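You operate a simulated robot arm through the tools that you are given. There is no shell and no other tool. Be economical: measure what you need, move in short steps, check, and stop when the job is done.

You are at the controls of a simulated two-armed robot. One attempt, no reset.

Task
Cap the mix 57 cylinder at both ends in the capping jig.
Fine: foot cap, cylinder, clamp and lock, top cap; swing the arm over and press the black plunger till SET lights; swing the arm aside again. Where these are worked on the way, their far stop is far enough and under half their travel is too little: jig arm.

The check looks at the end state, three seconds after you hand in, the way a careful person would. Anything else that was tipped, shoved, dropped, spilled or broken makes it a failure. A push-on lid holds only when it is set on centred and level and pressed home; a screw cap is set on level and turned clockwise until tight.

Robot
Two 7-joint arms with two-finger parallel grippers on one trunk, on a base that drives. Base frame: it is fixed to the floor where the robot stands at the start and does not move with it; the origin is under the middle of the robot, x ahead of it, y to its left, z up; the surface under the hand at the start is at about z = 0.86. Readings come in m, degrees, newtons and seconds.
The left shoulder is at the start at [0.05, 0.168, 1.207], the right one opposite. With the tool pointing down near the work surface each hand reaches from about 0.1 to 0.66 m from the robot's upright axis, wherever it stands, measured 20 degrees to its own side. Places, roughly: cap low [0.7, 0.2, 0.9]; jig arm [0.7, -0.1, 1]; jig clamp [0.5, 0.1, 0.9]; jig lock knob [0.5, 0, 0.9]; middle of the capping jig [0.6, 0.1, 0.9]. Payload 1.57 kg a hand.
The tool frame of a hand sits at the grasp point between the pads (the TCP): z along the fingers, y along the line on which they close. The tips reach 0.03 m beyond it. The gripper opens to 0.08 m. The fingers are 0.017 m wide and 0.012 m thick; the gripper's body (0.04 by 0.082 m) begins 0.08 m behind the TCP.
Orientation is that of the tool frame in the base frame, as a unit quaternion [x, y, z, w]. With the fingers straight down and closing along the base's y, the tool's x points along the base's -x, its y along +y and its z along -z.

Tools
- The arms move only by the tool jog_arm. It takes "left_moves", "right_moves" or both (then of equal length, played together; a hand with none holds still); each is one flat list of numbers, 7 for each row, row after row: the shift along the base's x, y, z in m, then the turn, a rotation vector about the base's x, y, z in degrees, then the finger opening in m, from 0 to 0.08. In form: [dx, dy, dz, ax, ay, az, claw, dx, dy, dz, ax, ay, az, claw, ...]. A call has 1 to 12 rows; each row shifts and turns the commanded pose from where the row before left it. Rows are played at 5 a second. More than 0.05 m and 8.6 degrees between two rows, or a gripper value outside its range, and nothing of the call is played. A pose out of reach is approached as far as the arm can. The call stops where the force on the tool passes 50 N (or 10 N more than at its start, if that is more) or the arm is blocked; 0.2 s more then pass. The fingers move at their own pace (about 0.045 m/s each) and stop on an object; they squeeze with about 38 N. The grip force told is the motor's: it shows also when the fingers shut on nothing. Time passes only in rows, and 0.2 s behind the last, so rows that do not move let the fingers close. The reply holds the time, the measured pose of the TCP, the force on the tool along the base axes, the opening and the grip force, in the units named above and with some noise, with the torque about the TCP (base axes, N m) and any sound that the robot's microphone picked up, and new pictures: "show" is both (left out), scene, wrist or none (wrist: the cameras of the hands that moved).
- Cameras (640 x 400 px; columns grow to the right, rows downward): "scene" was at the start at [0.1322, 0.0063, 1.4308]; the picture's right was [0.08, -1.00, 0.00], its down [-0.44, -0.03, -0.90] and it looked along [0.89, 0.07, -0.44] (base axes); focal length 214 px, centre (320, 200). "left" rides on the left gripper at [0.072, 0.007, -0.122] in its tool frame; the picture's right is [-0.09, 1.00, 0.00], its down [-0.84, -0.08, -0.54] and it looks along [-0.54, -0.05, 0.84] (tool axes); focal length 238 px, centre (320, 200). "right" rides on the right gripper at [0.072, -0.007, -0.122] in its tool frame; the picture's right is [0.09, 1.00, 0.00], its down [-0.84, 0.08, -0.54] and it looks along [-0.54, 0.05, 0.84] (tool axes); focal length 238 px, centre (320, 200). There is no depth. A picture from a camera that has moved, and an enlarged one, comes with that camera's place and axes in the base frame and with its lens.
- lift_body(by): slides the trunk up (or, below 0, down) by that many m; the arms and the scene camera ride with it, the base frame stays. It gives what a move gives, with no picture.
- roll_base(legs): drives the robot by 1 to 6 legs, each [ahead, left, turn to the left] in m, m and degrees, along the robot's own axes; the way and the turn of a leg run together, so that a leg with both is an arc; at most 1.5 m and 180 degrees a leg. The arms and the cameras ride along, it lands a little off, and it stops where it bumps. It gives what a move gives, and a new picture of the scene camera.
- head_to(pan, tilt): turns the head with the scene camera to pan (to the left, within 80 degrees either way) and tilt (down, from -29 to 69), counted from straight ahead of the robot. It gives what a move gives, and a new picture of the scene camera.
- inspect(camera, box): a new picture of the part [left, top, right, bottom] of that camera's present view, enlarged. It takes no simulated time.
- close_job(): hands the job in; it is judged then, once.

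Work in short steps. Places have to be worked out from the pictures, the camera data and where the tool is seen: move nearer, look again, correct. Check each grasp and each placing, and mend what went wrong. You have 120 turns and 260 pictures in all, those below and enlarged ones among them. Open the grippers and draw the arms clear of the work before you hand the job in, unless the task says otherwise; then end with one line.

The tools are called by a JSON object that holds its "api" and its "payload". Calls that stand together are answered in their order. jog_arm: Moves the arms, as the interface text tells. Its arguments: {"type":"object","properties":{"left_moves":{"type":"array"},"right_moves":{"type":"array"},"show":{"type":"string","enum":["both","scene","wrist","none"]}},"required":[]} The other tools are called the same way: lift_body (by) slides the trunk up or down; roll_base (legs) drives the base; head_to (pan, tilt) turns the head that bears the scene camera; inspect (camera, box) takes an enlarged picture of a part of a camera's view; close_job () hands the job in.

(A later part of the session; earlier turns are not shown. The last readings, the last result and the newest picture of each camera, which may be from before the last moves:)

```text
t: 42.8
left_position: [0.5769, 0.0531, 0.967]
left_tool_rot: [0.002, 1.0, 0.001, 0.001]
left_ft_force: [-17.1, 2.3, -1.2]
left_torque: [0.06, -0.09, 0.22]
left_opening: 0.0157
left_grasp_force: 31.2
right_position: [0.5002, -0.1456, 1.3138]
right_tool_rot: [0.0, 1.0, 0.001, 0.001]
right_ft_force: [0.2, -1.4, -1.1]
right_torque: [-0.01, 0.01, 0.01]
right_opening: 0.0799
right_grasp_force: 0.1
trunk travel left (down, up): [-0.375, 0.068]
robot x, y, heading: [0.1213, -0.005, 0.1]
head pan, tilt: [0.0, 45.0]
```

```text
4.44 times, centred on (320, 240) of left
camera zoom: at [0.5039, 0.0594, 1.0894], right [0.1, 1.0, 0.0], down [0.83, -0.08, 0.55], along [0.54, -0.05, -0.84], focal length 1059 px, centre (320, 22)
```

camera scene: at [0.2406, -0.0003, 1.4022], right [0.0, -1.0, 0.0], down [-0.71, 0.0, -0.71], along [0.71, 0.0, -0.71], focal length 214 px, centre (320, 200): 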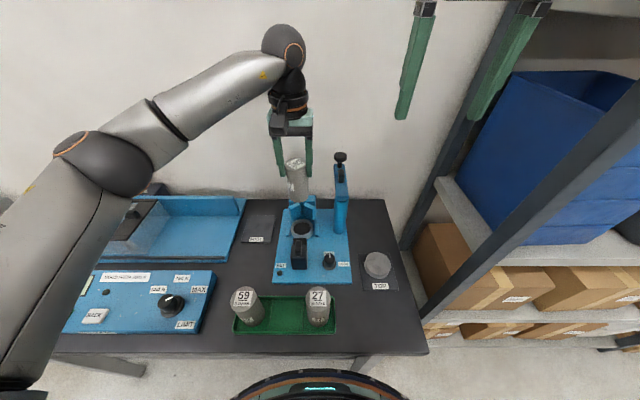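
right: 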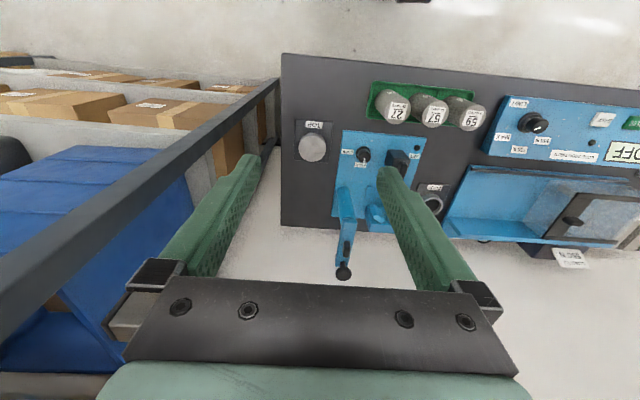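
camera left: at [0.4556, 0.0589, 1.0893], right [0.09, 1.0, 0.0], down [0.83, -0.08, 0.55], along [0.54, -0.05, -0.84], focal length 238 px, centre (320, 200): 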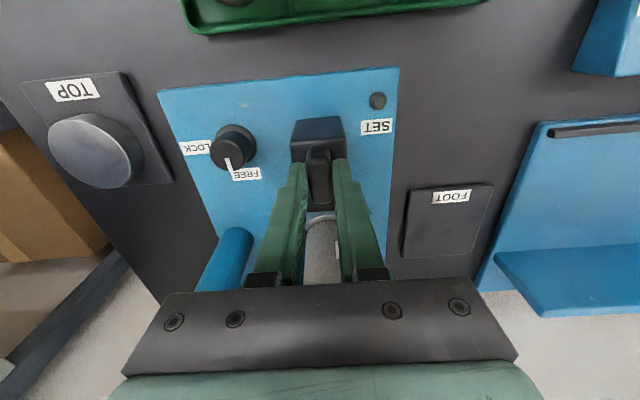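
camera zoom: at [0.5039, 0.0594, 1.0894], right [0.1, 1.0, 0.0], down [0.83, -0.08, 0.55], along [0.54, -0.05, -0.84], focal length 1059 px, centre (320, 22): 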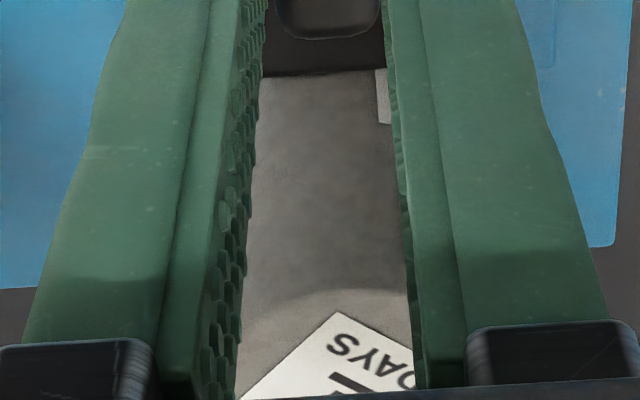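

Fx −17 N: the cylinder is against the V. I add 1 mm and hold with the left hand; meanwhile the right hand turns +90° (so that it can later turn −90°) on its way toward the knob at about (0.521, −0.024).

{"api": "jog_arm", "payload": {"left_moves": [0.001, 0, 0, 0, 0, 0, 0.005], "show": "none"}}

{"api": "jog_arm", "payload": {"right_moves": [0, 0.006, -0.015, 0, 0, 8.2, 0.06, 0, 0.006, -0.015, 0, 0, 8.2, 0.06, 0, 0.006, -0.015, 0, 0, 8.2, 0.06, 0, 0.006, -0.015, 0, 0, 8.2, 0.06, 0, 0.006, -0.015, 0, 0, 8.2, 0.06, 0, 0.006, -0.015, 0, 0, 8.2, 0.06, 0, 0.006, -0.015, 0, 0, 8.2, 0.06, 0, 0.006, -0.015, 0, 0, 8.2, 0.06, 0, 0.006, -0.015, 0, 0, 8.2, 0.06, 0, 0.006, -0.015, 0, 0, 8.2, 0.06, 0, 0.006, -0.015, 0, 0, 8.0, 0.06], "show": "both"}}

```text
t: 43.2
left_position: [0.5759, 0.0526, 0.9678]
left_tool_rot: [0.003, 1.0, 0.0, 0.002]
left_ft_force: [-23.2, 4.5, 0.4]
left_torque: [0.13, -0.41, 0.16]
left_opening: 0.016
left_grasp_force: 31.8
right_position: [0.4991, -0.1455, 1.3148]
right_tool_rot: [0.0, 1.0, 0.0, 0.002]
right_ft_force: [-0.5, 0.1, 0.8]
right_torque: [0.01, 0.0, -0.01]
right_opening: 0.0801
right_grasp_force: 0.1
trunk travel left (down, up): [-0.375, 0.068]
robot x, y, heading: [0.1207, -0.003, 0.0]
head pan, tilt: [0.0, 45.0]
```

```text
t: 45.6
left_position: [0.576, 0.0527, 0.969]
left_tool_rot: [0.002, 1.0, 0.0, 0.001]
left_ft_force: [-22.5, 4.1, 1.9]
left_torque: [0.07, 0.46, 0.15]
left_opening: 0.0157
left_grasp_force: 30.9
right_position: [0.4974, -0.0795, 1.1511]
right_tool_rot: [0.708, -0.706, 0.0, -0.001]
right_ft_force: [-0.3, 0.1, -0.3]
right_torque: [-0.01, 0.0, 0.0]
right_opening: 0.06
right_grasp_force: 0.0
trunk travel left (down, up): [-0.375, 0.068]
robot x, y, heading: [0.1208, -0.0031, 0.1]
head pan, tilt: [0.0, 45.0]
camera scene: at [0.2374, 0.0, 1.4026], right [0.0, -1.0, 0.0], down [-0.71, 0.0, -0.71], along [0.71, 0.0, -0.71], focal length 214 px, centre (320, 200)
camera right: at [0.505, -0.1496, 1.2705], right [-1.0, -0.1, 0.0], down [-0.08, 0.84, 0.54], along [-0.05, 0.54, -0.84], focal length 238 px, centre (320, 200)
```

scene: 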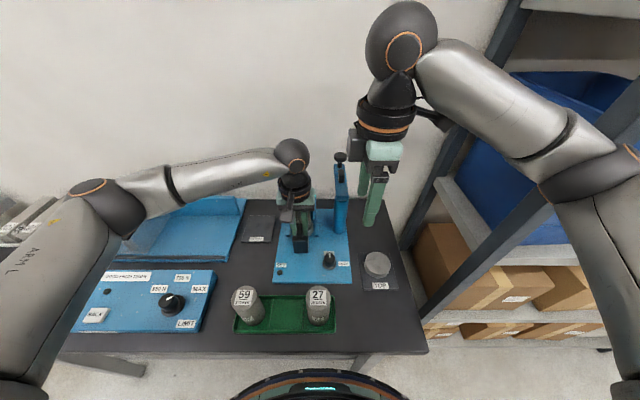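
right: 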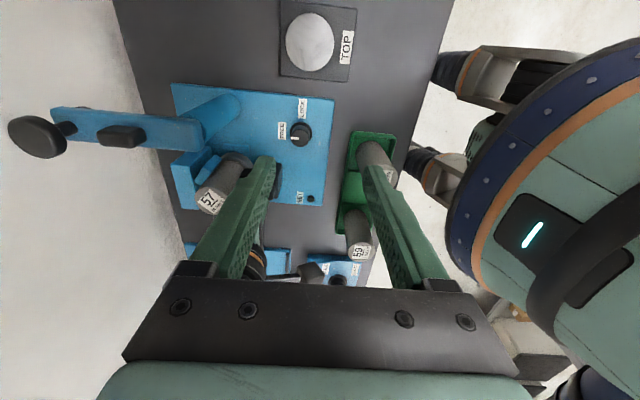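

Knob seen near (0.525, −0.03). I move the right hand above it and lower to z ≈ 1.0.

{"api": "jog_arm", "payload": {"right_moves": [0.009, 0.017, -0.045, 0, 0, 0, 0.06, 0.009, 0.017, -0.045, 0, 0, 0, 0.06, 0.008, 0.016, -0.045, 0, 0, 0, 0.06, 0, 0, -0.016, 0, 0, 0, 0.06], "show": "both"}}

{"api": "inspect", "payload": {"camera": "right", "box": [220, 60, 420, 220]}}

```text
t: 46.6
left_position: [0.5763, 0.0532, 0.9672]
left_tool_rot: [0.002, 1.0, 0.001, 0.001]
left_ft_force: [-23.0, 3.5, 1.5]
left_torque: [0.16, 0.34, 0.13]
left_opening: 0.0158
left_grasp_force: 31.3
right_position: [0.5282, -0.0288, 0.9989]
right_tool_rot: [0.708, -0.707, 0.0, -0.001]
right_ft_force: [0.0, 0.2, -0.1]
right_torque: [-0.04, 0.0, -0.03]
right_opening: 0.0602
right_grasp_force: 0.1
trunk travel left (down, up): [-0.375, 0.068]
robot x, y, heading: [0.1201, 0.0014, -0.1]
head pan, tilt: [0.0, 45.0]
camera scene: at [0.2373, 0.0, 1.4026], right [0.0, -1.0, 0.0], down [-0.71, 0.0, -0.71], along [0.71, 0.0, -0.71], focal length 214 px, centre (320, 200)
camera right: at [0.5337, -0.0989, 1.1199], right [-1.0, -0.09, 0.0], down [-0.08, 0.84, 0.54], along [-0.05, 0.54, -0.84], focal length 238 px, centre (320, 200)
```

scene: 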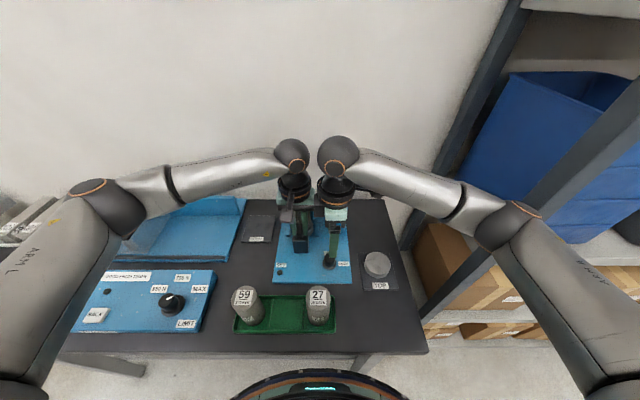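
right: 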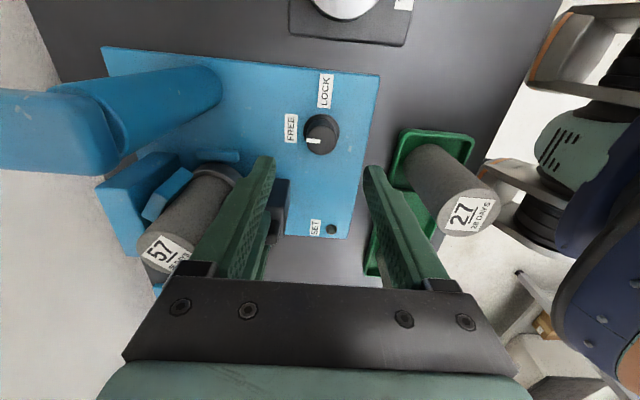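

```text
2.50 times, centred on (320, 140) of right
camera zoom: at [0.5337, -0.0989, 1.1199], right [-1.0, -0.09, 0.0], down [-0.08, 0.84, 0.54], along [-0.05, 0.54, -0.84], focal length 596 px, centre (320, 350)
```

zoom: 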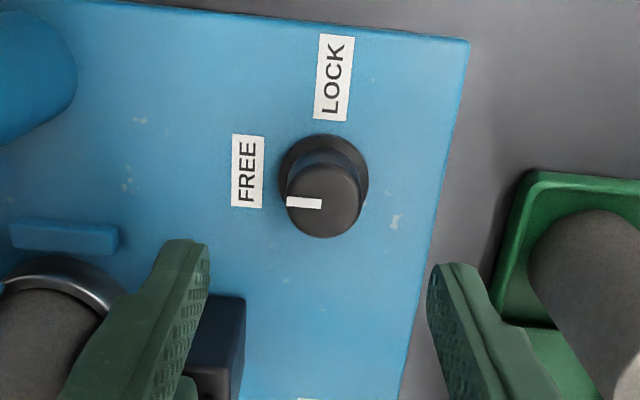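

Knob centre (0.525, −0.022), Ø≈0.029, top z ≈ 0.894. I align and descend around it.

{"api": "jog_arm", "payload": {"right_moves": [-0.003, 0.006, -0.03, 0, 0, 0, 0.06, 0, 0, -0.03, 0, 0, 0, 0.06, 0, 0, -0.02, 0, 0, 0, 0.06], "show": "wrist"}}

```text
t: 47.4
left_position: [0.5763, 0.0533, 0.9675]
left_tool_rot: [0.002, 1.0, 0.0, 0.001]
left_ft_force: [-22.7, 3.9, 2.8]
left_torque: [0.16, 0.41, 0.12]
left_opening: 0.0156
left_grasp_force: 31.1
right_position: [0.523, -0.0232, 0.9184]
right_tool_rot: [-0.707, 0.708, 0.0, 0.001]
right_ft_force: [-0.2, 0.1, -0.2]
right_torque: [-0.02, -0.01, 0.02]
right_opening: 0.0596
right_grasp_force: 0.0
trunk travel left (down, up): [-0.375, 0.068]
robot x, y, heading: [0.1193, 0.0002, 0.2]
head pan, tilt: [0.0, 45.0]
camera right: at [0.53, -0.0937, 1.0384], right [-1.0, -0.09, 0.0], down [-0.08, 0.84, 0.54], along [-0.05, 0.54, -0.84], focal length 238 px, centre (320, 200)
```

right: 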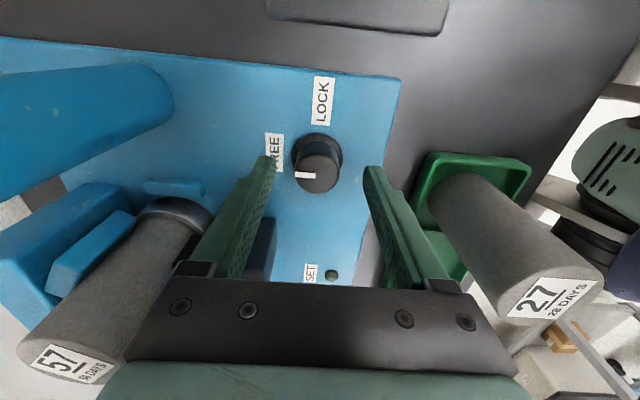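

Centred. Lower 9 mm more and close.

{"api": "jog_arm", "payload": {"right_moves": [0, 0, -0.009, 0, 0, 0, 0.06, 0, 0, 0, 0, 0, 0, 0.02, 0, 0, 0, 0, 0, 0, 0.015, 0, 0, 0, 0, 0, 0, 0.015, 0, 0, 0, 0, 0, 0, 0.015], "show": "none"}}

```text
t: 48.6
left_position: [0.576, 0.0541, 0.9676]
left_tool_rot: [0.003, 1.0, 0.0, -0.001]
left_ft_force: [-30.5, 6.2, 11.0]
left_torque: [0.16, -0.31, 0.19]
left_opening: 0.0159
left_grasp_force: 31.5
right_position: [0.5257, -0.0236, 0.9111]
right_tool_rot: [-0.706, 0.708, -0.002, 0.001]
right_ft_force: [19.3, 3.0, -9.8]
right_torque: [0.32, -0.04, 0.07]
right_opening: 0.0299
right_grasp_force: 31.9
trunk travel left (down, up): [-0.375, 0.068]
robot x, y, heading: [0.1189, -0.0004, -0.2]
head pan, tilt: [0.0, 45.0]
```

Gripped (0.030). I relieve the side force and turn −90° (clockwise from above) toward LOCK.

{"api": "jog_arm", "payload": {"right_moves": [0.002, 0, 0, 0, 0, -4, 0.015, 0, 0, 0, 0, 0, -8, 0.015, 0, 0, 0, 0, 0, -8, 0.015, 0, 0, 0, 0, 0, -8, 0.015, 0, 0, 0, 0, 0, -8, 0.015, 0, 0, 0, 0, 0, -8, 0.015], "show": "wrist"}}

```text
t: 50.0
left_position: [0.5773, 0.0528, 0.9683]
left_tool_rot: [0.002, 1.0, 0.001, 0.0]
left_ft_force: [-23.7, 7.7, 9.8]
left_torque: [-0.08, 0.88, 0.12]
left_opening: 0.0157
left_grasp_force: 31.7
right_position: [0.5267, -0.0232, 0.9098]
right_tool_rot: [-0.389, 0.921, -0.001, 0.001]
right_ft_force: [12.6, -9.9, 8.1]
right_torque: [-0.49, 0.84, 0.03]
right_opening: 0.0297
right_grasp_force: 39.4
trunk travel left (down, up): [-0.375, 0.068]
robot x, y, heading: [0.119, -0.0019, 0.2]
head pan, tilt: [0.0, 45.0]
camera right: at [0.4807, -0.0789, 1.0304], right [-0.78, 0.63, 0.0], down [0.53, 0.65, 0.54], along [0.34, 0.42, -0.84], focal length 238 px, centre (320, 200)
```

right: 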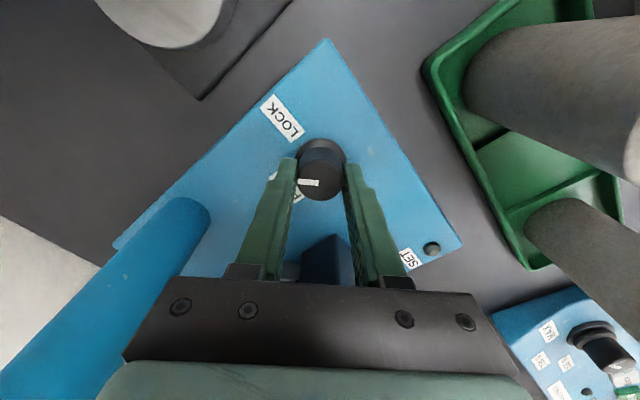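

The knob turns with the hand. I continue the second half.

{"api": "jog_arm", "payload": {"right_moves": [-0.001, 0.001, 0.001, 0, 0, -8, 0.015, 0, 0, 0, 0, 0, -8, 0.015, 0, 0, 0, 0, 0, -8, 0.015, 0, 0, 0, 0, 0, -8, 0.015, 0, 0, 0, 0, 0, -8, 0.015, 0, 0, 0, 0, 0, -6, 0.015], "show": "wrist"}}

```text
t: 51.4
left_position: [0.5763, 0.0537, 0.9669]
left_tool_rot: [0.002, 1.0, 0.002, -0.001]
left_ft_force: [-25.8, 11.1, 14.6]
left_torque: [-0.33, 0.61, 0.27]
left_opening: 0.0154
left_grasp_force: 31.2
right_position: [0.5267, -0.024, 0.9113]
right_tool_rot: [0.002, 1.0, 0.0, 0.003]
right_ft_force: [19.9, -16.5, -3.7]
right_torque: [0.25, -0.18, 0.4]
right_opening: 0.0296
right_grasp_force: 38.8
trunk travel left (down, up): [-0.375, 0.068]
robot x, y, heading: [0.1218, 0.0001, 0.3]
head pan, tilt: [0.0, 45.0]
camera right: at [0.4534, -0.0295, 1.0301], right [-0.09, 1.0, 0.0], down [0.83, 0.07, 0.55], along [0.55, 0.04, -0.84], focal length 238 px, centre (320, 200)
```

right: 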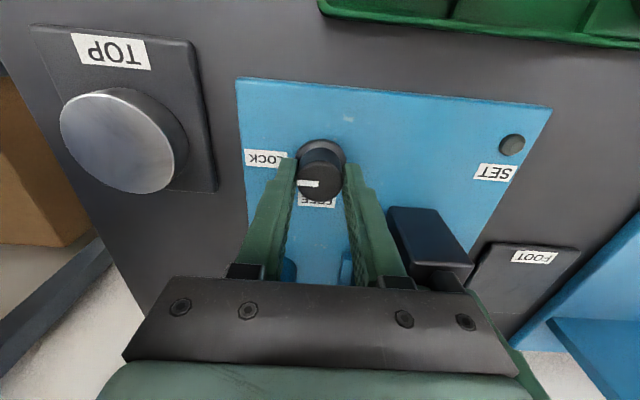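

The pointer is at LOCK with a stop-like torque. I nudge a further 4°, then release and raise the right hand.

{"api": "jog_arm", "payload": {"right_moves": [0, 0, 0, 0, 0, -4, 0.015, 0, 0, 0, 0, 0, 0, 0.015, 0, 0, 0, 0, 0, 0, 0.045, 0, 0, 0, 0, 0, 0, 0.05, 0, 0, 0.03, 0, 0, 0, 0.06, 0, -0.01, 0.045, 0, 0, 4, 0.06, 0, -0.02, 0.045, 0, 0, 0, 0.06], "show": "wrist"}}

{"api": "inspect", "payload": {"camera": "right", "box": [220, 60, 420, 220]}}

```text
t: 53.0
left_position: [0.5768, 0.0536, 0.968]
left_tool_rot: [0.002, 1.0, 0.0, 0.001]
left_ft_force: [-19.3, 3.9, 7.2]
left_torque: [0.3, 0.3, 0.18]
left_opening: 0.0157
left_grasp_force: 31.6
right_position: [0.5234, -0.0532, 1.0285]
right_tool_rot: [0.0, 1.0, 0.0, 0.001]
right_ft_force: [0.2, -0.7, 0.0]
right_torque: [0.0, 0.04, 0.04]
right_opening: 0.0603
right_grasp_force: 0.1
trunk travel left (down, up): [-0.375, 0.068]
robot x, y, heading: [0.1194, -0.0011, 0.1]
head pan, tilt: [0.0, 45.0]
camera right: at [0.4519, -0.0582, 1.1484], right [-0.09, 1.0, 0.0], down [0.84, 0.08, 0.54], along [0.54, 0.05, -0.84], focal length 238 px, centre (320, 200)
```

right: 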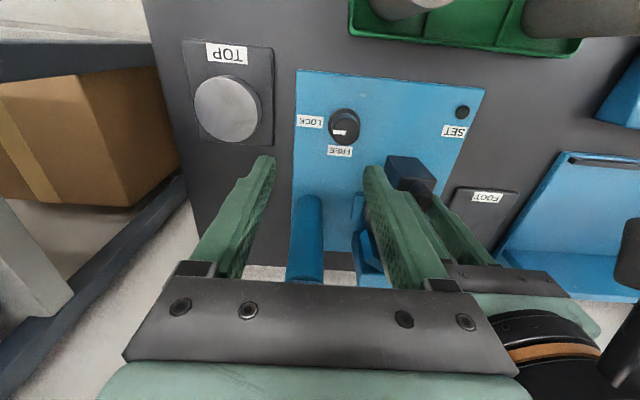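

```text
2.50 times, centred on (320, 140) of right
camera zoom: at [0.4519, -0.0582, 1.1484], right [-0.09, 1.0, 0.0], down [0.84, 0.08, 0.54], along [0.54, 0.05, -0.84], focal length 596 px, centre (320, 350)
```

zoom: 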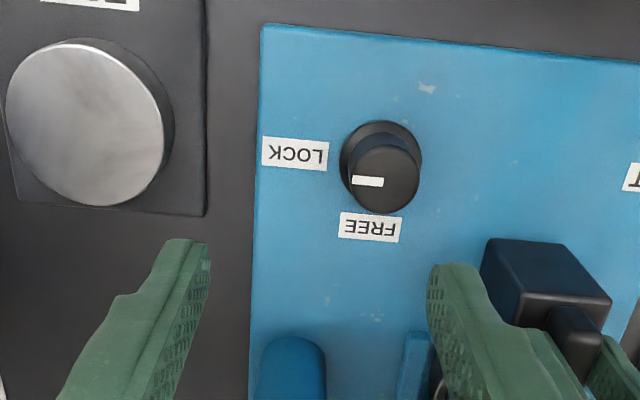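

LOCK is set. I release the clamp with the left hand and withdraw it up and to the left; then view the cylinder.

{"api": "jog_arm", "payload": {"left_moves": [-0.001, 0, 0, 0, 0, 0, 0.03, 0, 0, 0, 0, 0, 0, 0.04, 0, 0, 0.03, 0, 0, 0, 0.04, 0, 0, 0.045, 0, 0, 0, 0.04, -0.02, 0.03, 0.03, 0, 0, 0, 0.06, -0.03, 0.035, 0, 0, 0, 0, 0.06, -0.03, 0.035, 0, 0, 0, 0, 0.06], "show": "both"}}

{"api": "inspect", "payload": {"camera": "scene", "box": [260, 170, 400, 290]}}

```text
t: 54.6
left_position: [0.4973, 0.1573, 1.0711]
left_tool_rot: [0.002, 1.0, 0.0, 0.003]
left_ft_force: [-0.2, -0.6, 0.2]
left_torque: [0.01, -0.01, 0.0]
left_opening: 0.0601
left_grasp_force: 0.1
right_position: [0.5266, -0.052, 1.0272]
right_tool_rot: [0.0, 1.0, 0.001, 0.001]
right_ft_force: [-0.2, -0.3, 0.7]
right_torque: [-0.02, -0.02, -0.02]
right_opening: 0.0598
right_grasp_force: 0.0
trunk travel left (down, up): [-0.375, 0.068]
robot x, y, heading: [0.1163, 0.0023, 0.2]
head pan, tilt: [0.0, 45.0]
camera scene: at [0.2397, 0.0002, 1.4024], right [0.0, -1.0, 0.0], down [-0.71, 0.0, -0.71], along [0.71, 0.0, -0.71], focal length 214 px, centre (320, 200)
camera left: at [0.4248, 0.1627, 1.1924], right [0.1, 1.0, 0.0], down [0.83, -0.08, 0.55], along [0.54, -0.05, -0.84], focal length 238 px, centre (320, 200)
```

scene: 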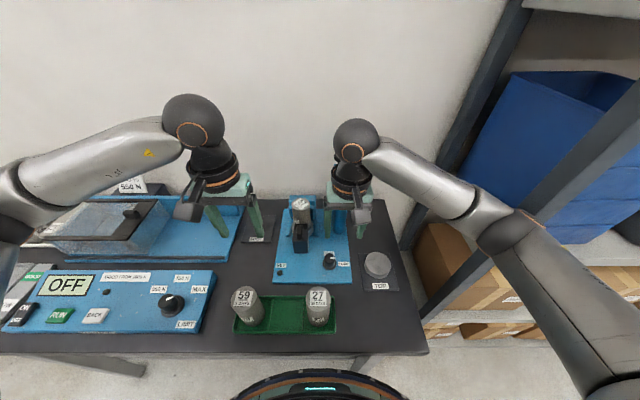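
left: 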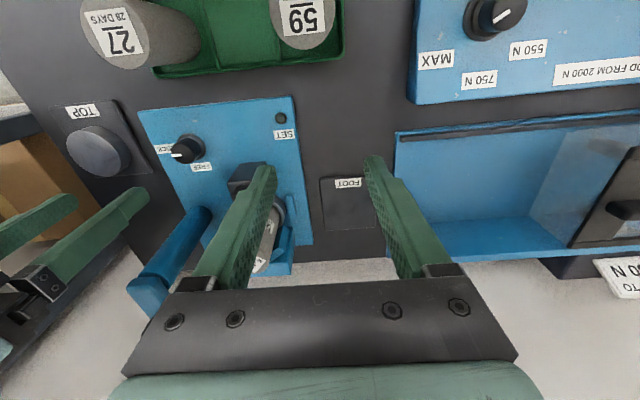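

```text
3.33 times, centred on (330, 230) of scene
camera zoom: at [0.2397, 0.0002, 1.4024], right [0.0, -1.0, 0.0], down [-0.71, 0.0, -0.71], along [0.71, 0.0, -0.71], focal length 715 px, centre (287, 100)
```

zoom: 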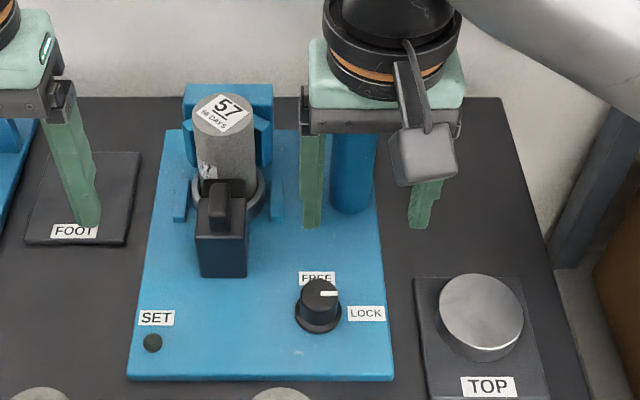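

Cylinder is clamped and upright. Now the right hand goes over the top cap.

{"api": "jog_arm", "payload": {"right_moves": [-0.01, -0.04, 0.02, 0, 0, 0, 0.08, -0.005, -0.045, 0, 0, 0, 0, 0.08, 0, -0.012, -0.025, 0, 0, 0, 0.08], "show": "wrist"}}

{"api": "inspect", "payload": {"camera": "right", "box": [240, 80, 400, 200]}}

```text
t: 55.4
left_position: [0.4981, 0.1559, 1.071]
left_tool_rot: [0.002, 1.0, 0.001, 0.002]
left_ft_force: [0.5, 0.0, -0.2]
left_torque: [0.0, 0.03, 0.02]
left_opening: 0.0598
left_grasp_force: 0.1
right_position: [0.5138, -0.1476, 1.0251]
right_tool_rot: [0.0, 1.0, 0.001, 0.001]
right_ft_force: [0.1, 1.1, 0.0]
right_torque: [0.04, 0.01, 0.07]
right_opening: 0.0799
right_grasp_force: 0.1
trunk travel left (down, up): [-0.375, 0.068]
robot x, y, heading: [0.1154, -0.0022, 0.0]
head pan, tilt: [0.0, 45.0]
camera right: at [0.4413, -0.1546, 1.1456], right [-0.09, 1.0, 0.0], down [0.84, 0.08, 0.54], along [0.54, 0.05, -0.84], focal length 238 px, centre (320, 200)
```

right: 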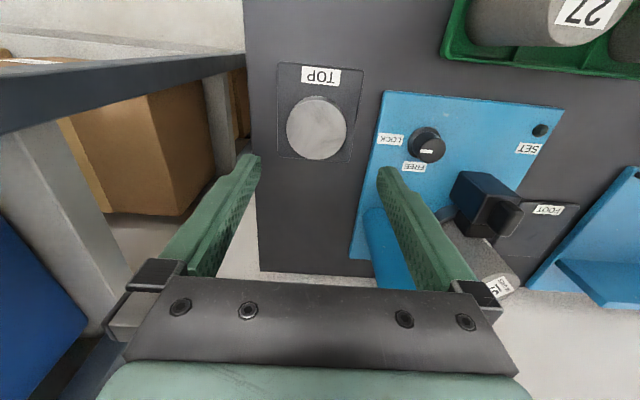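

```text
3.33 times, centred on (320, 140) of right
camera zoom: at [0.4413, -0.1546, 1.1456], right [-0.09, 1.0, 0.0], down [0.84, 0.08, 0.54], along [0.54, 0.05, -0.84], focal length 794 px, centre (320, 400)
```

zoom: 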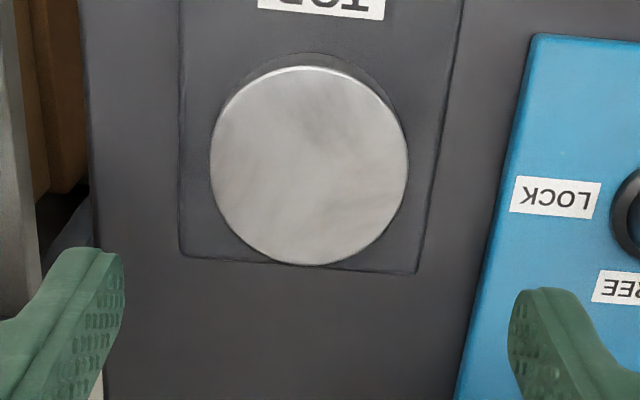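

Top cap centre ≈ (0.519, −0.151), top z ≈ 0.882. I descend around it.

{"api": "jog_arm", "payload": {"right_moves": [0.005, -0.003, -0.045, 0, 0, 0, 0.08, 0, 0, -0.045, 0, 0, 0, 0.08, 0, 0, -0.02, 0, 0, 0, 0.08], "show": "wrist"}}

```text
t: 56.2
left_position: [0.4984, 0.1553, 1.0705]
left_tool_rot: [0.002, 1.0, -0.001, 0.002]
left_ft_force: [-0.2, -0.3, 0.1]
left_torque: [0.0, 0.01, 0.01]
left_opening: 0.0601
left_grasp_force: 0.0
right_position: [0.5181, -0.151, 0.9177]
right_tool_rot: [0.0, 1.0, 0.001, 0.001]
right_ft_force: [0.1, -0.4, -0.8]
right_torque: [-0.02, 0.0, -0.02]
right_opening: 0.08
right_grasp_force: 0.0
trunk travel left (down, up): [-0.375, 0.068]
robot x, y, heading: [0.1184, 0.0045, 0.3]
head pan, tilt: [0.0, 45.0]
camera right: at [0.4455, -0.1572, 1.0364], right [-0.09, 1.0, 0.0], down [0.84, 0.08, 0.54], along [0.54, 0.05, -0.84], focal length 238 px, centre (320, 200)
```

right: 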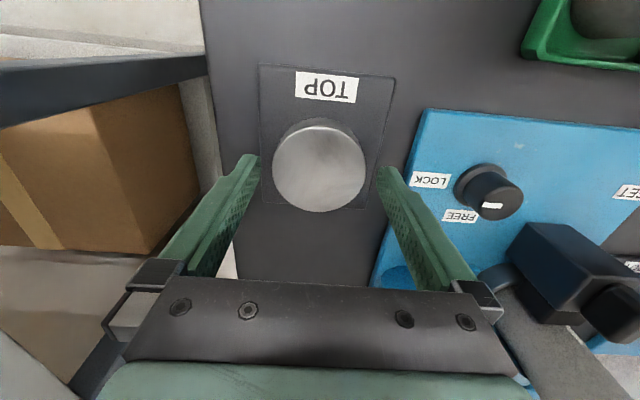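

Well centred. Lower 12 mm and close.

{"api": "jog_arm", "payload": {"right_moves": [0, 0, -0.012, 0, 0, 0, 0.08, 0, 0, 0, 0, 0, 0, 0.055, 0, 0, 0, 0, 0, 0, 0.055, 0, 0, 0, 0, 0, 0, 0.055], "show": "wrist"}}

```text
t: 57.2
left_position: [0.4986, 0.1556, 1.0704]
left_tool_rot: [0.001, 1.0, -0.001, 0.002]
left_ft_force: [-0.4, -0.4, 0.0]
left_torque: [0.0, 0.0, 0.03]
left_opening: 0.0603
left_grasp_force: 0.0
right_position: [0.5171, -0.1513, 0.9038]
right_tool_rot: [0.0, 1.0, 0.002, 0.001]
right_ft_force: [0.2, -0.8, 0.1]
right_torque: [-0.09, -0.11, -0.02]
right_opening: 0.0658
right_grasp_force: 32.5
trunk travel left (down, up): [-0.375, 0.068]
robot x, y, heading: [0.1174, 0.0009, -0.1]
head pan, tilt: [0.0, 45.0]
camera right: at [0.4454, -0.1574, 1.024], right [-0.09, 1.0, 0.0], down [0.84, 0.08, 0.54], along [0.54, 0.05, -0.84], focal length 238 px, centre (320, 200)
```

right: 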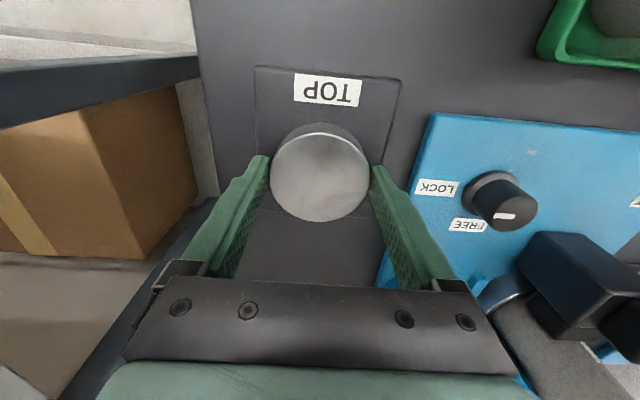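

Gripped (0.0658). I lift, move across in front of the jig, then over the cylinder; the left hand moves farther left.

{"api": "jog_arm", "payload": {"right_moves": [0, 0, 0.045, 0, 0, 0, 0.055, 0, 0, 0.045, 0, 0, 0, 0.055, 0, 0, 0.045, 0, 0, 0, 0.055, 0, 0.02, 0.045, 0, 0, 0, 0.055, 0, 0.046, 0, 0, 0, 0, 0.055, 0, 0.046, 0, 0, 0, 0, 0.055, 0, 0.046, 0, 0, 0, 0, 0.055, 0.035, 0.03, 0, 0, 0, 0, 0.055, 0.04, 0.014, 0, 0, 0, 0, 0.055, 0.03, 0.003, 0, 0, 0, 0, 0.055, 0, 0, 0, 0, 0, 0, 0.055], "left_moves": [0, 0.03, 0.03, 0, 0, 0, 0.06, 0, 0.03, 0.03, 0, 0, 0, 0.06, -0.03, 0.03, 0.02, 0, 0, 0, 0.06, -0.03, 0, 0, 0, 0, 0, 0.06, 0, 0, 0, 0, 0, 0, 0.06, 0, 0, 0, 0, 0, 0, 0.06, 0, 0, 0, 0, 0, 0, 0.06, 0, 0, 0, 0, 0, 0, 0.06, 0, 0, 0, 0, 0, 0, 0.06, 0, 0, 0, 0, 0, 0, 0.06, 0, 0, 0, 0, 0, 0, 0.06], "show": "both"}}

```text
t: 59.6
left_position: [0.4367, 0.2437, 1.1512]
left_tool_rot: [0.001, 1.0, 0.001, 0.003]
left_ft_force: [1.0, 0.0, -0.6]
left_torque: [0.05, -0.04, -0.04]
left_opening: 0.06
left_grasp_force: 0.0
right_position: [0.6181, 0.0506, 1.0841]
right_tool_rot: [0.0, 1.0, 0.001, 0.001]
right_ft_force: [0.2, -0.2, -3.0]
right_torque: [-0.01, 0.02, -0.02]
right_opening: 0.0656
right_grasp_force: 38.0
trunk travel left (down, up): [-0.375, 0.068]
robot x, y, heading: [0.118, 0.0076, 0.1]
head pan, tilt: [0.0, 45.0]
camera scene: at [0.2403, -0.0007, 1.4023], right [0.0, -1.0, 0.0], down [-0.71, 0.0, -0.71], along [0.71, 0.0, -0.71], focal length 214 px, centre (320, 200)
camera right: at [0.5461, 0.0452, 1.2038], right [-0.09, 1.0, 0.0], down [0.84, 0.08, 0.54], along [0.54, 0.05, -0.84], focal length 238 px, centre (320, 200)
camera left: at [0.3646, 0.2495, 1.2718], right [0.1, 1.0, 0.0], down [0.83, -0.08, 0.55], along [0.54, -0.05, -0.84], focal length 238 px, centre (320, 200)
```

scene: 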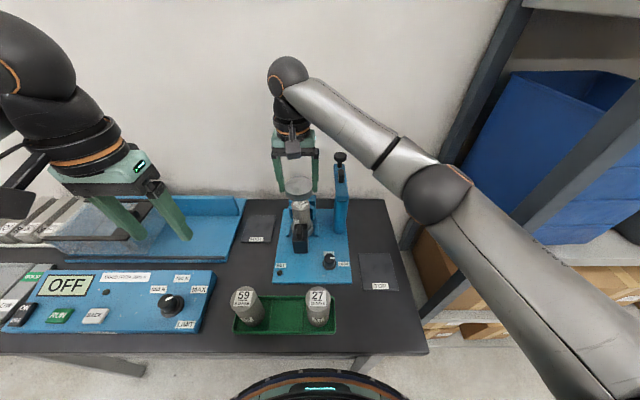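
right: 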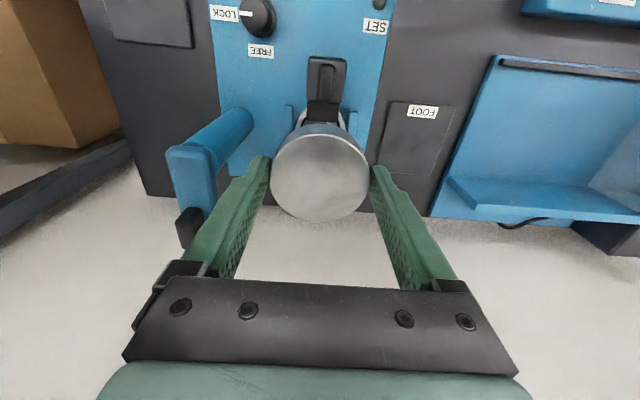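
left: 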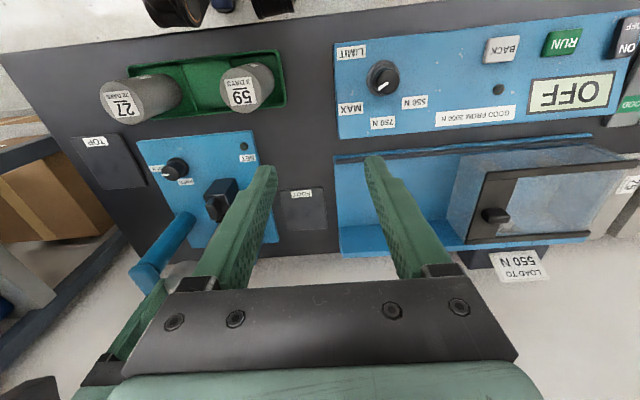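

The cylinder is hidden below the cap from this camera. I turn the left hand −90° and place it on the left so its camera gives a side view.

{"api": "jog_arm", "payload": {"left_moves": [0.017, 0, 0, 0, 0, -8.2, 0.08, 0.017, 0, 0, 0, 0, -8.2, 0.08, 0.017, 0, 0, 0, 0, -8.2, 0.08, 0.017, 0, 0, 0, 0, -8.2, 0.08, 0.017, 0, 0, 0, 0, -8.2, 0.08, 0.017, 0, 0, 0, 0, -8.2, 0.08, 0.017, 0, 0, 0, 0, -8.2, 0.08, 0.017, 0, -0.01, 0, 0, -8.2, 0.08, 0.017, 0, -0.01, 0, 0, -8.2, 0.08, 0.017, 0, -0.01, 0, 0, -8.2, 0.08, 0.017, 0, -0.01, 0, 0, -8, 0.08], "show": "wrist"}}

```text
t: 62.0
left_position: [0.4224, 0.0991, 1.1074]
left_tool_rot: [0.708, 0.706, -0.001, 0.003]
left_ft_force: [0.5, -0.2, 0.7]
left_torque: [-0.03, 0.03, 0.0]
left_opening: 0.08
left_grasp_force: 0.0
left hand out of reach, approached as far as the arm can: row 6, 7, 8, 9, 10, 11
right_position: [0.6188, 0.0513, 1.0842]
right_tool_rot: [0.0, 1.0, 0.002, 0.0]
right_ft_force: [-0.2, 0.5, -3.7]
right_torque: [0.01, 0.0, -0.01]
right_opening: 0.0655
right_grasp_force: 37.7
trunk travel left (down, up): [-0.375, 0.068]
robot x, y, heading: [0.1167, 0.0011, 0.0]
head pan, tilt: [0.0, 45.0]
camera left: at [0.4276, 0.1706, 1.2289], right [1.0, -0.1, 0.0], down [-0.08, -0.83, 0.55], along [-0.05, -0.54, -0.84], focal length 238 px, centre (320, 200)
```

left: 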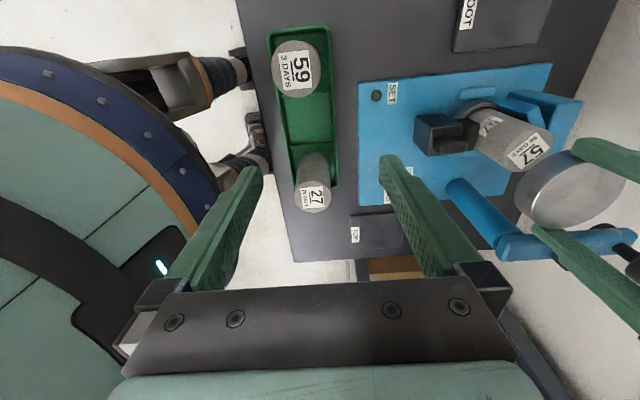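

The left hand stopped short of the wanted pose, but its view actually shows both cylinder and cap well. I zoom there.

{"api": "inspect", "payload": {"camera": "left", "box": [440, 80, 640, 250]}}

{"api": "inspect", "payload": {"camera": "scene", "box": [250, 160, 370, 250]}}

```text
2.35 times, centred on (540, 165) of left
camera zoom: at [0.4276, 0.1706, 1.2289], right [1.0, -0.1, 0.0], down [-0.08, -0.83, 0.55], along [-0.05, -0.54, -0.84], focal length 561 px, centre (-198, 282)
```

zoom: 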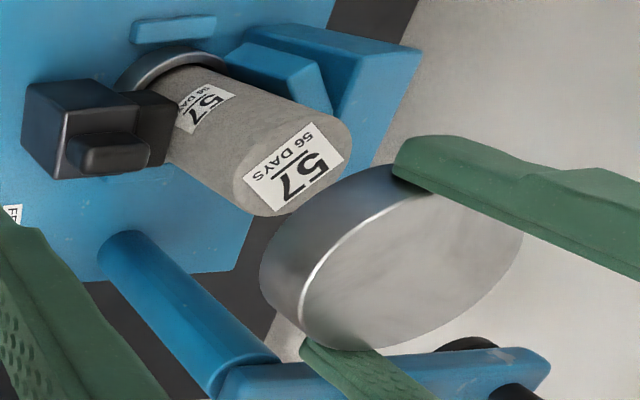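

```text
4.44 times, centred on (310, 205) of scene
camera zoom: at [0.2404, -0.0008, 1.4023], right [0.0, -1.0, 0.0], down [-0.71, 0.0, -0.71], along [0.71, 0.0, -0.71], focal length 953 px, centre (364, 178)
```

zoom: 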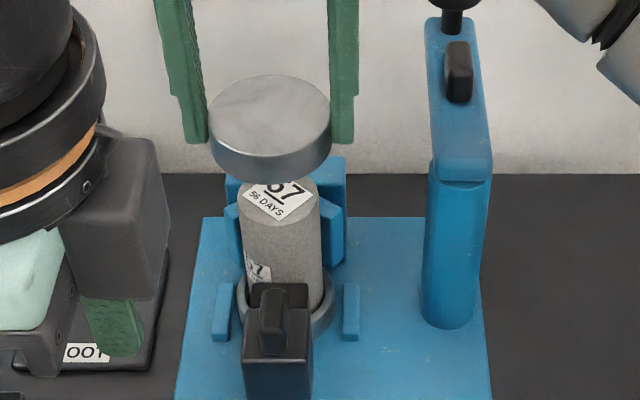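

To measure the cylinder top accurately with the right wrist camera, I pull the right hand back so the cylinder shows beyond the cap.

{"api": "jog_arm", "payload": {"right_moves": [-0.04, 0, 0, 0, 0, 0, 0.055, -0.04, 0, 0, 0, 0, 0, 0.055, -0.035, 0, 0, 0, 0, 0, 0.055, 0, 0, 0, 0, 0, 0, 0.055], "show": "none"}}

{"api": "inspect", "payload": {"camera": "right", "box": [250, 120, 390, 290]}}

```text
t: 63.0
left_position: [0.4208, 0.1006, 1.1086]
left_tool_rot: [0.708, 0.707, -0.002, 0.002]
left_ft_force: [0.2, 0.0, 0.4]
left_torque: [0.0, -0.03, 0.02]
left_opening: 0.0797
left_grasp_force: 0.0
right_position: [0.502, 0.0509, 1.0817]
right_tool_rot: [0.0, 1.0, 0.0, 0.0]
right_ft_force: [0.2, -0.8, -2.7]
right_torque: [-0.02, 0.04, -0.01]
right_opening: 0.0656
right_grasp_force: 38.1
trunk travel left (down, up): [-0.375, 0.068]
robot x, y, heading: [0.1165, 0.0014, 0.2]
head pan, tilt: [0.0, 45.0]
```

```text
2.35 times, centred on (320, 205) of right
camera zoom: at [0.4309, 0.0439, 1.2017], right [-0.09, 1.0, 0.0], down [0.84, 0.08, 0.54], along [0.54, 0.05, -0.84], focal length 561 px, centre (320, 188)
```

zoom: 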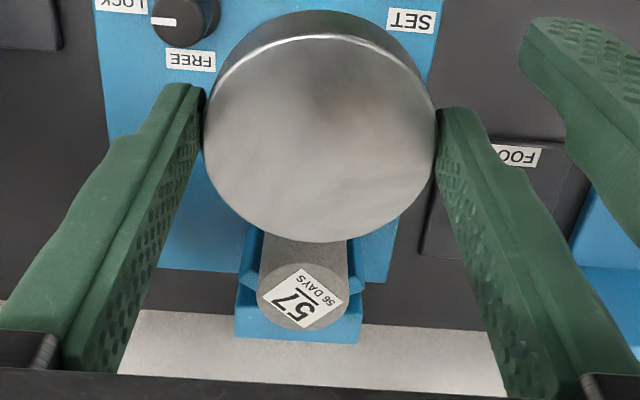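

Cylinder top fits at ≈ (0.644, 0.054). I bring the cap there and lower to just above the cylinder, then compare in the two side views.

{"api": "jog_arm", "payload": {"right_moves": [0.04, 0.001, 0, 0, 0, 0, 0.055, 0.04, 0.001, 0, 0, 0, 0, 0.055, 0.04, 0.001, 0, 0, 0, 0, 0.055, 0.021, 0, -0.02, 0, 0, 0, 0.055, 0, 0, -0.03, 0, 0, 0, 0.055, 0, 0, 0, 0, 0, 0, 0.055], "show": "none"}}

{"api": "inspect", "payload": {"camera": "left", "box": [440, 80, 640, 205]}}

{"api": "inspect", "payload": {"camera": "scene", "box": [260, 170, 350, 230]}}

```text
t: 64.4
left_position: [0.4216, 0.1001, 1.1077]
left_tool_rot: [0.707, 0.707, -0.001, 0.003]
left_ft_force: [0.3, 0.1, -0.5]
left_torque: [0.01, 0.02, 0.04]
left_opening: 0.0799
left_grasp_force: 0.2
right_position: [0.6478, 0.0571, 1.0331]
right_tool_rot: [0.0, 1.0, 0.001, 0.001]
right_ft_force: [-0.3, -0.7, -3.6]
right_torque: [0.02, 0.0, 0.01]
right_opening: 0.0656
right_grasp_force: 37.8
trunk travel left (down, up): [-0.375, 0.068]
robot x, y, heading: [0.119, -0.0027, -0.0]
head pan, tilt: [0.0, 45.0]
```

```text
3.20 times, centred on (540, 142) of left
camera zoom: at [0.4278, 0.1713, 1.2288], right [1.0, -0.09, 0.0], down [-0.08, -0.83, 0.55], along [-0.05, -0.54, -0.84], focal length 763 px, centre (-384, 384)
```

zoom: 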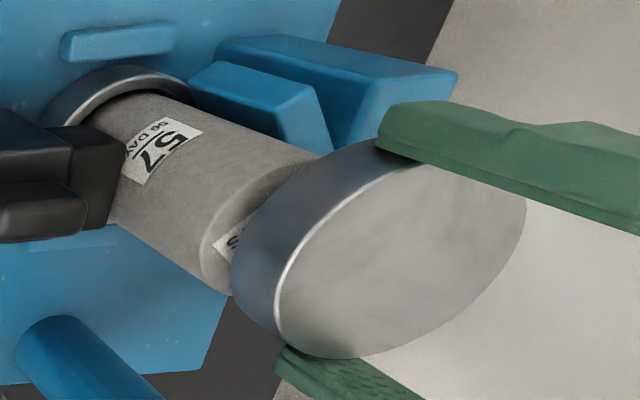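

```text
6.67 times, centred on (305, 200) of scene
camera zoom: at [0.2404, -0.0003, 1.4023], right [0.0, -1.0, 0.0], down [-0.71, 0.0, -0.71], along [0.71, 0.0, -0.71], focal length 1430 px, centre (420, 200)
```

zoom: 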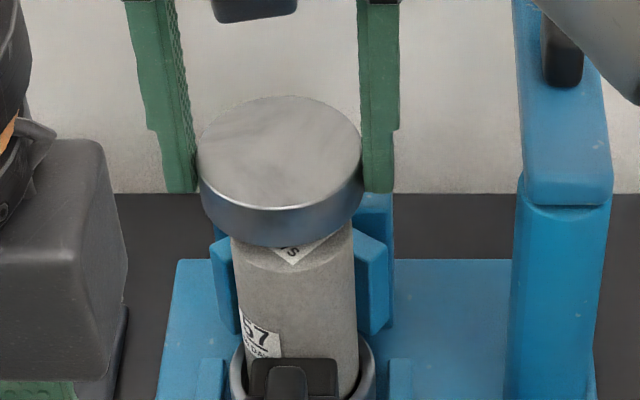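

The two views disagree by several mm on x. I raise the right hand and shift it sideways so its camera sees the cylinder top next to the cap at the same x.

{"api": "jog_arm", "payload": {"right_moves": [0, 0, 0.05, 0, 0, 0, 0.055, -0.01, 0.045, 0, 0, 0, 0, 0.055, -0.01, 0.045, 0, 0, 0, 0, 0.055, 0, 0, 0, 0, 0, 0, 0.055], "show": "wrist"}}

{"api": "inspect", "payload": {"camera": "right", "box": [160, 80, 380, 220]}}

{"api": "inspect", "payload": {"camera": "scene", "box": [260, 170, 350, 230]}}

```text
t: 65.4
left_position: [0.4204, 0.0988, 1.107]
left_tool_rot: [0.708, 0.707, -0.002, 0.002]
left_ft_force: [-0.7, 0.1, 0.4]
left_torque: [0.0, 0.0, -0.02]
left_opening: 0.0801
left_grasp_force: 0.1
right_position: [0.6348, 0.097, 1.0841]
right_tool_rot: [0.0, 1.0, 0.002, 0.002]
right_ft_force: [-0.2, -0.6, -3.3]
right_torque: [0.01, 0.02, 0.01]
right_opening: 0.0656
right_grasp_force: 38.3
right hand out of reach, approached as far as the arm can: row 2, 3
trunk travel left (down, up): [-0.375, 0.068]
robot x, y, heading: [0.12, 0.0002, 0.1]
head pan, tilt: [0.0, 45.0]
camera right: at [0.5627, 0.09, 1.2029], right [-0.09, 1.0, 0.0], down [0.83, 0.08, 0.55], along [0.54, 0.05, -0.84], focal length 238 px, centre (320, 200)
```

right: 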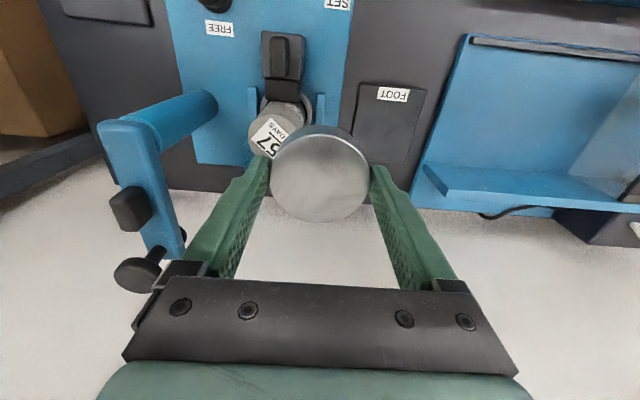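

```text
2.86 times, centred on (270, 150) of right
camera zoom: at [0.5627, 0.09, 1.2029], right [-0.09, 1.0, 0.0], down [0.83, 0.08, 0.55], along [0.54, 0.05, -0.84], focal length 681 px, centre (463, 343)
```

zoom: 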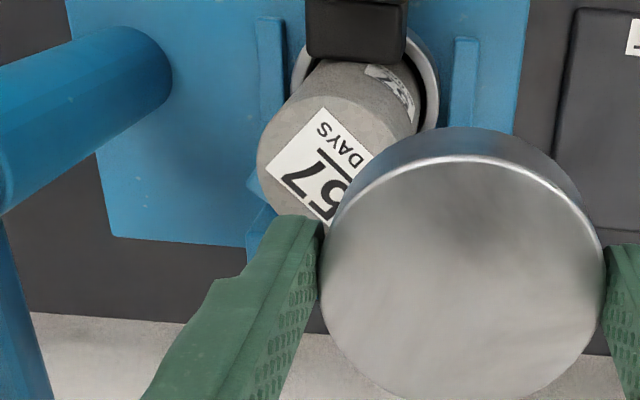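

```text
6.67 times, centred on (305, 200) of scene
camera zoom: at [0.24, -0.0003, 1.4023], right [0.0, -1.0, 0.0], down [-0.71, 0.0, -0.71], along [0.71, 0.0, -0.71], focal length 1430 px, centre (420, 200)
```

zoom: 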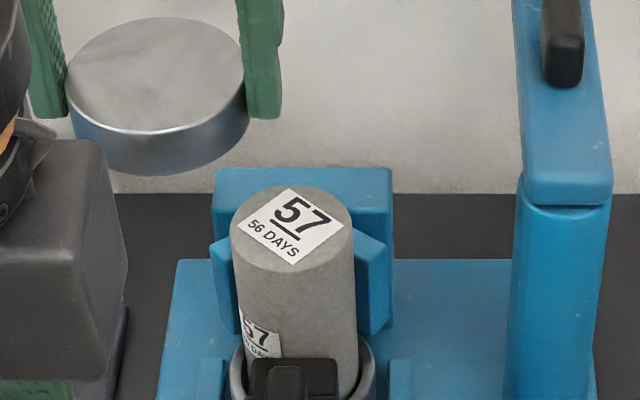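

The cleaner view puts the cylinder top at ≈ (0.637, 0.053) – the scene view agrees after bias. I move the cap back over it.

{"api": "jog_arm", "payload": {"right_moves": [0, -0.045, 0, 0, 0, 0, 0.055, 0, 0, 0, 0, 0, 0, 0.055], "show": "none"}}

```text
t: 66.0
left_position: [0.4208, 0.101, 1.1073]
left_tool_rot: [0.708, 0.706, -0.001, 0.003]
left_ft_force: [0.9, 0.1, 0.0]
left_torque: [0.0, -0.01, -0.01]
left_opening: 0.0801
left_grasp_force: 0.0
right_position: [0.6341, 0.0492, 1.0843]
right_tool_rot: [0.0, 1.0, 0.0, 0.001]
right_ft_force: [-0.4, -0.2, -3.6]
right_torque: [0.0, 0.0, 0.01]
right_opening: 0.0658
right_grasp_force: 38.3
trunk travel left (down, up): [-0.375, 0.068]
robot x, y, heading: [0.1182, -0.0038, 0.3]
head pan, tilt: [0.0, 45.0]
```

Now at (0.634, 0.049). I correct and lower to just above the cylinder, then check with scene and left views.

{"api": "jog_arm", "payload": {"right_moves": [0.001, 0.003, -0.03, 0, 0, 0, 0.055, 0, 0, -0.023, 0, 0, 0, 0.055, 0, 0, 0, 0, 0, 0, 0.055], "show": "none"}}

{"api": "inspect", "payload": {"camera": "scene", "box": [260, 170, 350, 230]}}

{"api": "inspect", "payload": {"camera": "left", "box": [440, 80, 640, 205]}}

```text
t: 66.8
left_position: [0.4206, 0.1002, 1.1068]
left_tool_rot: [0.708, 0.706, -0.001, 0.001]
left_ft_force: [0.3, 0.3, -0.1]
left_torque: [-0.02, 0.03, 0.06]
left_opening: 0.08
left_grasp_force: 0.0
right_position: [0.6375, 0.0501, 1.0279]
right_tool_rot: [0.0, 1.0, 0.001, 0.0]
right_ft_force: [-0.1, 0.4, -1.8]
right_torque: [0.0, -0.01, -0.02]
right_opening: 0.0654
right_grasp_force: 38.2
trunk travel left (down, up): [-0.375, 0.068]
robot x, y, heading: [0.1199, -0.0006, 0.1]
head pan, tilt: [0.0, 45.0]
```

```text
6.67 times, centred on (305, 200) of scene
camera zoom: at [0.2405, -0.0003, 1.4022], right [0.0, -1.0, 0.0], down [-0.71, 0.0, -0.71], along [0.71, 0.0, -0.71], focal length 1430 px, centre (420, 200)
```

zoom: 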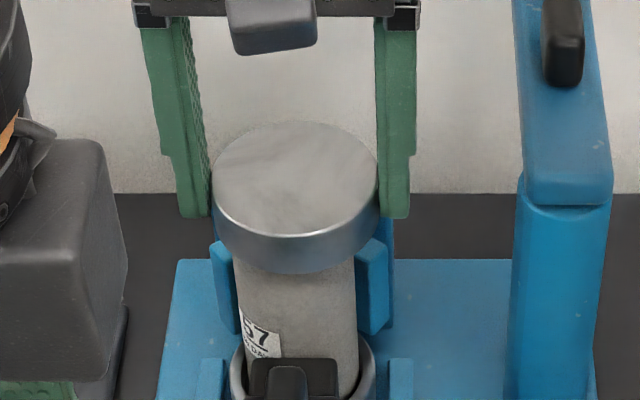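

```text
3.20 times, centred on (540, 142) of left
camera zoom: at [0.4279, 0.1713, 1.2288], right [1.0, -0.09, 0.0], down [-0.08, -0.83, 0.55], along [-0.05, -0.54, -0.84], focal length 763 px, centre (-384, 384)
```

zoom: 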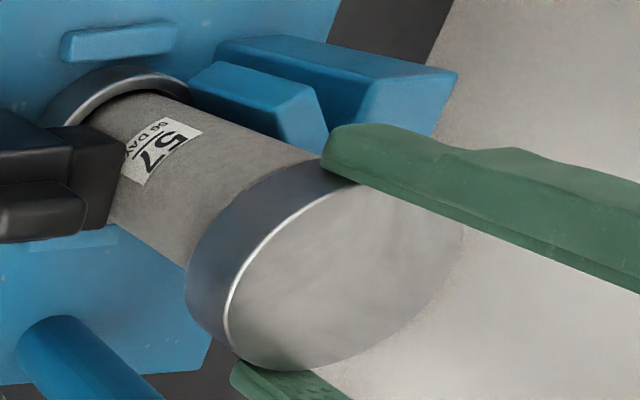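

Relative to the cylinder (scene view) the cap is about +3 mm x and −3 mm y. I correct and lower gently, feeling for contact.

{"api": "jog_arm", "payload": {"right_moves": [-0.002, 0.003, 0, 0, 0, 0, 0.055, 0, 0, -0.003, 0, 0, 0, 0.055, 0, 0, -0.002, 0, 0, 0, 0.055, 0, 0, 0, 0, 0, 0, 0.055], "show": "none"}}

{"api": "inspect", "payload": {"camera": "scene", "box": [260, 170, 350, 230]}}

```text
t: 67.8
left_position: [0.4215, 0.1001, 1.1072]
left_tool_rot: [0.708, 0.707, -0.001, 0.001]
left_ft_force: [-0.8, -0.8, -0.4]
left_torque: [0.0, -0.02, 0.01]
left_opening: 0.0798
left_grasp_force: 0.1
right_position: [0.6352, 0.0515, 1.0229]
right_tool_rot: [0.0, 1.0, 0.001, 0.001]
right_ft_force: [0.2, -0.7, -4.4]
right_torque: [0.0, -0.01, 0.05]
right_opening: 0.0657
right_grasp_force: 37.7
trunk travel left (down, up): [-0.375, 0.068]
robot x, y, heading: [0.1176, 0.0008, 0.1]
head pan, tilt: [0.0, 45.0]
```

```text
6.67 times, centred on (305, 200) of scene
camera zoom: at [0.2406, -0.0004, 1.4022], right [0.0, -1.0, 0.0], down [-0.71, 0.0, -0.71], along [0.71, 0.0, -0.71], focal length 1430 px, centre (420, 200)
```

zoom: 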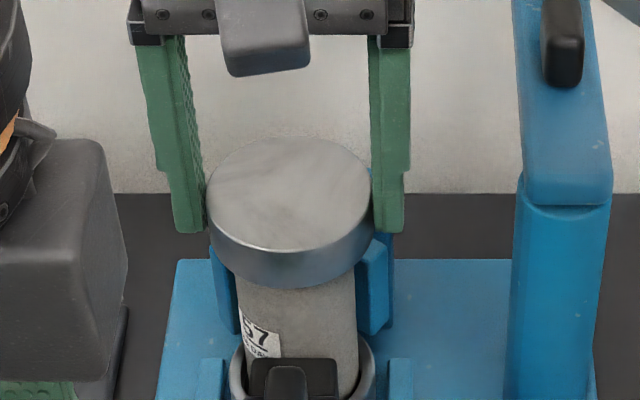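

Now within ~1.5 mm by the scene view. Tiny correction and continue lowering.

{"api": "jog_arm", "payload": {"right_moves": [-0.001, 0.0007, -0.002, 0, 0, 0, 0.055, 0, 0, -0.002, 0, 0, 0, 0.055, 0, 0, 0, 0, 0, 0, 0.055], "show": "none"}}

```text
t: 68.6
left_position: [0.4211, 0.0995, 1.1086]
left_tool_rot: [0.708, 0.706, -0.001, 0.002]
left_ft_force: [0.1, -0.1, -0.5]
left_torque: [0.01, -0.01, -0.01]
left_opening: 0.08
left_grasp_force: 0.0
right_position: [0.6347, 0.0528, 1.02]
right_tool_rot: [-0.001, 1.0, 0.001, 0.002]
right_ft_force: [1.0, -0.7, 6.6]
right_torque: [-0.22, -0.3, -0.02]
right_opening: 0.0656
right_grasp_force: 38.1
trunk travel left (down, up): [-0.375, 0.068]
robot x, y, heading: [0.1174, 0.0003, 0.0]
head pan, tilt: [0.0, 45.0]
```

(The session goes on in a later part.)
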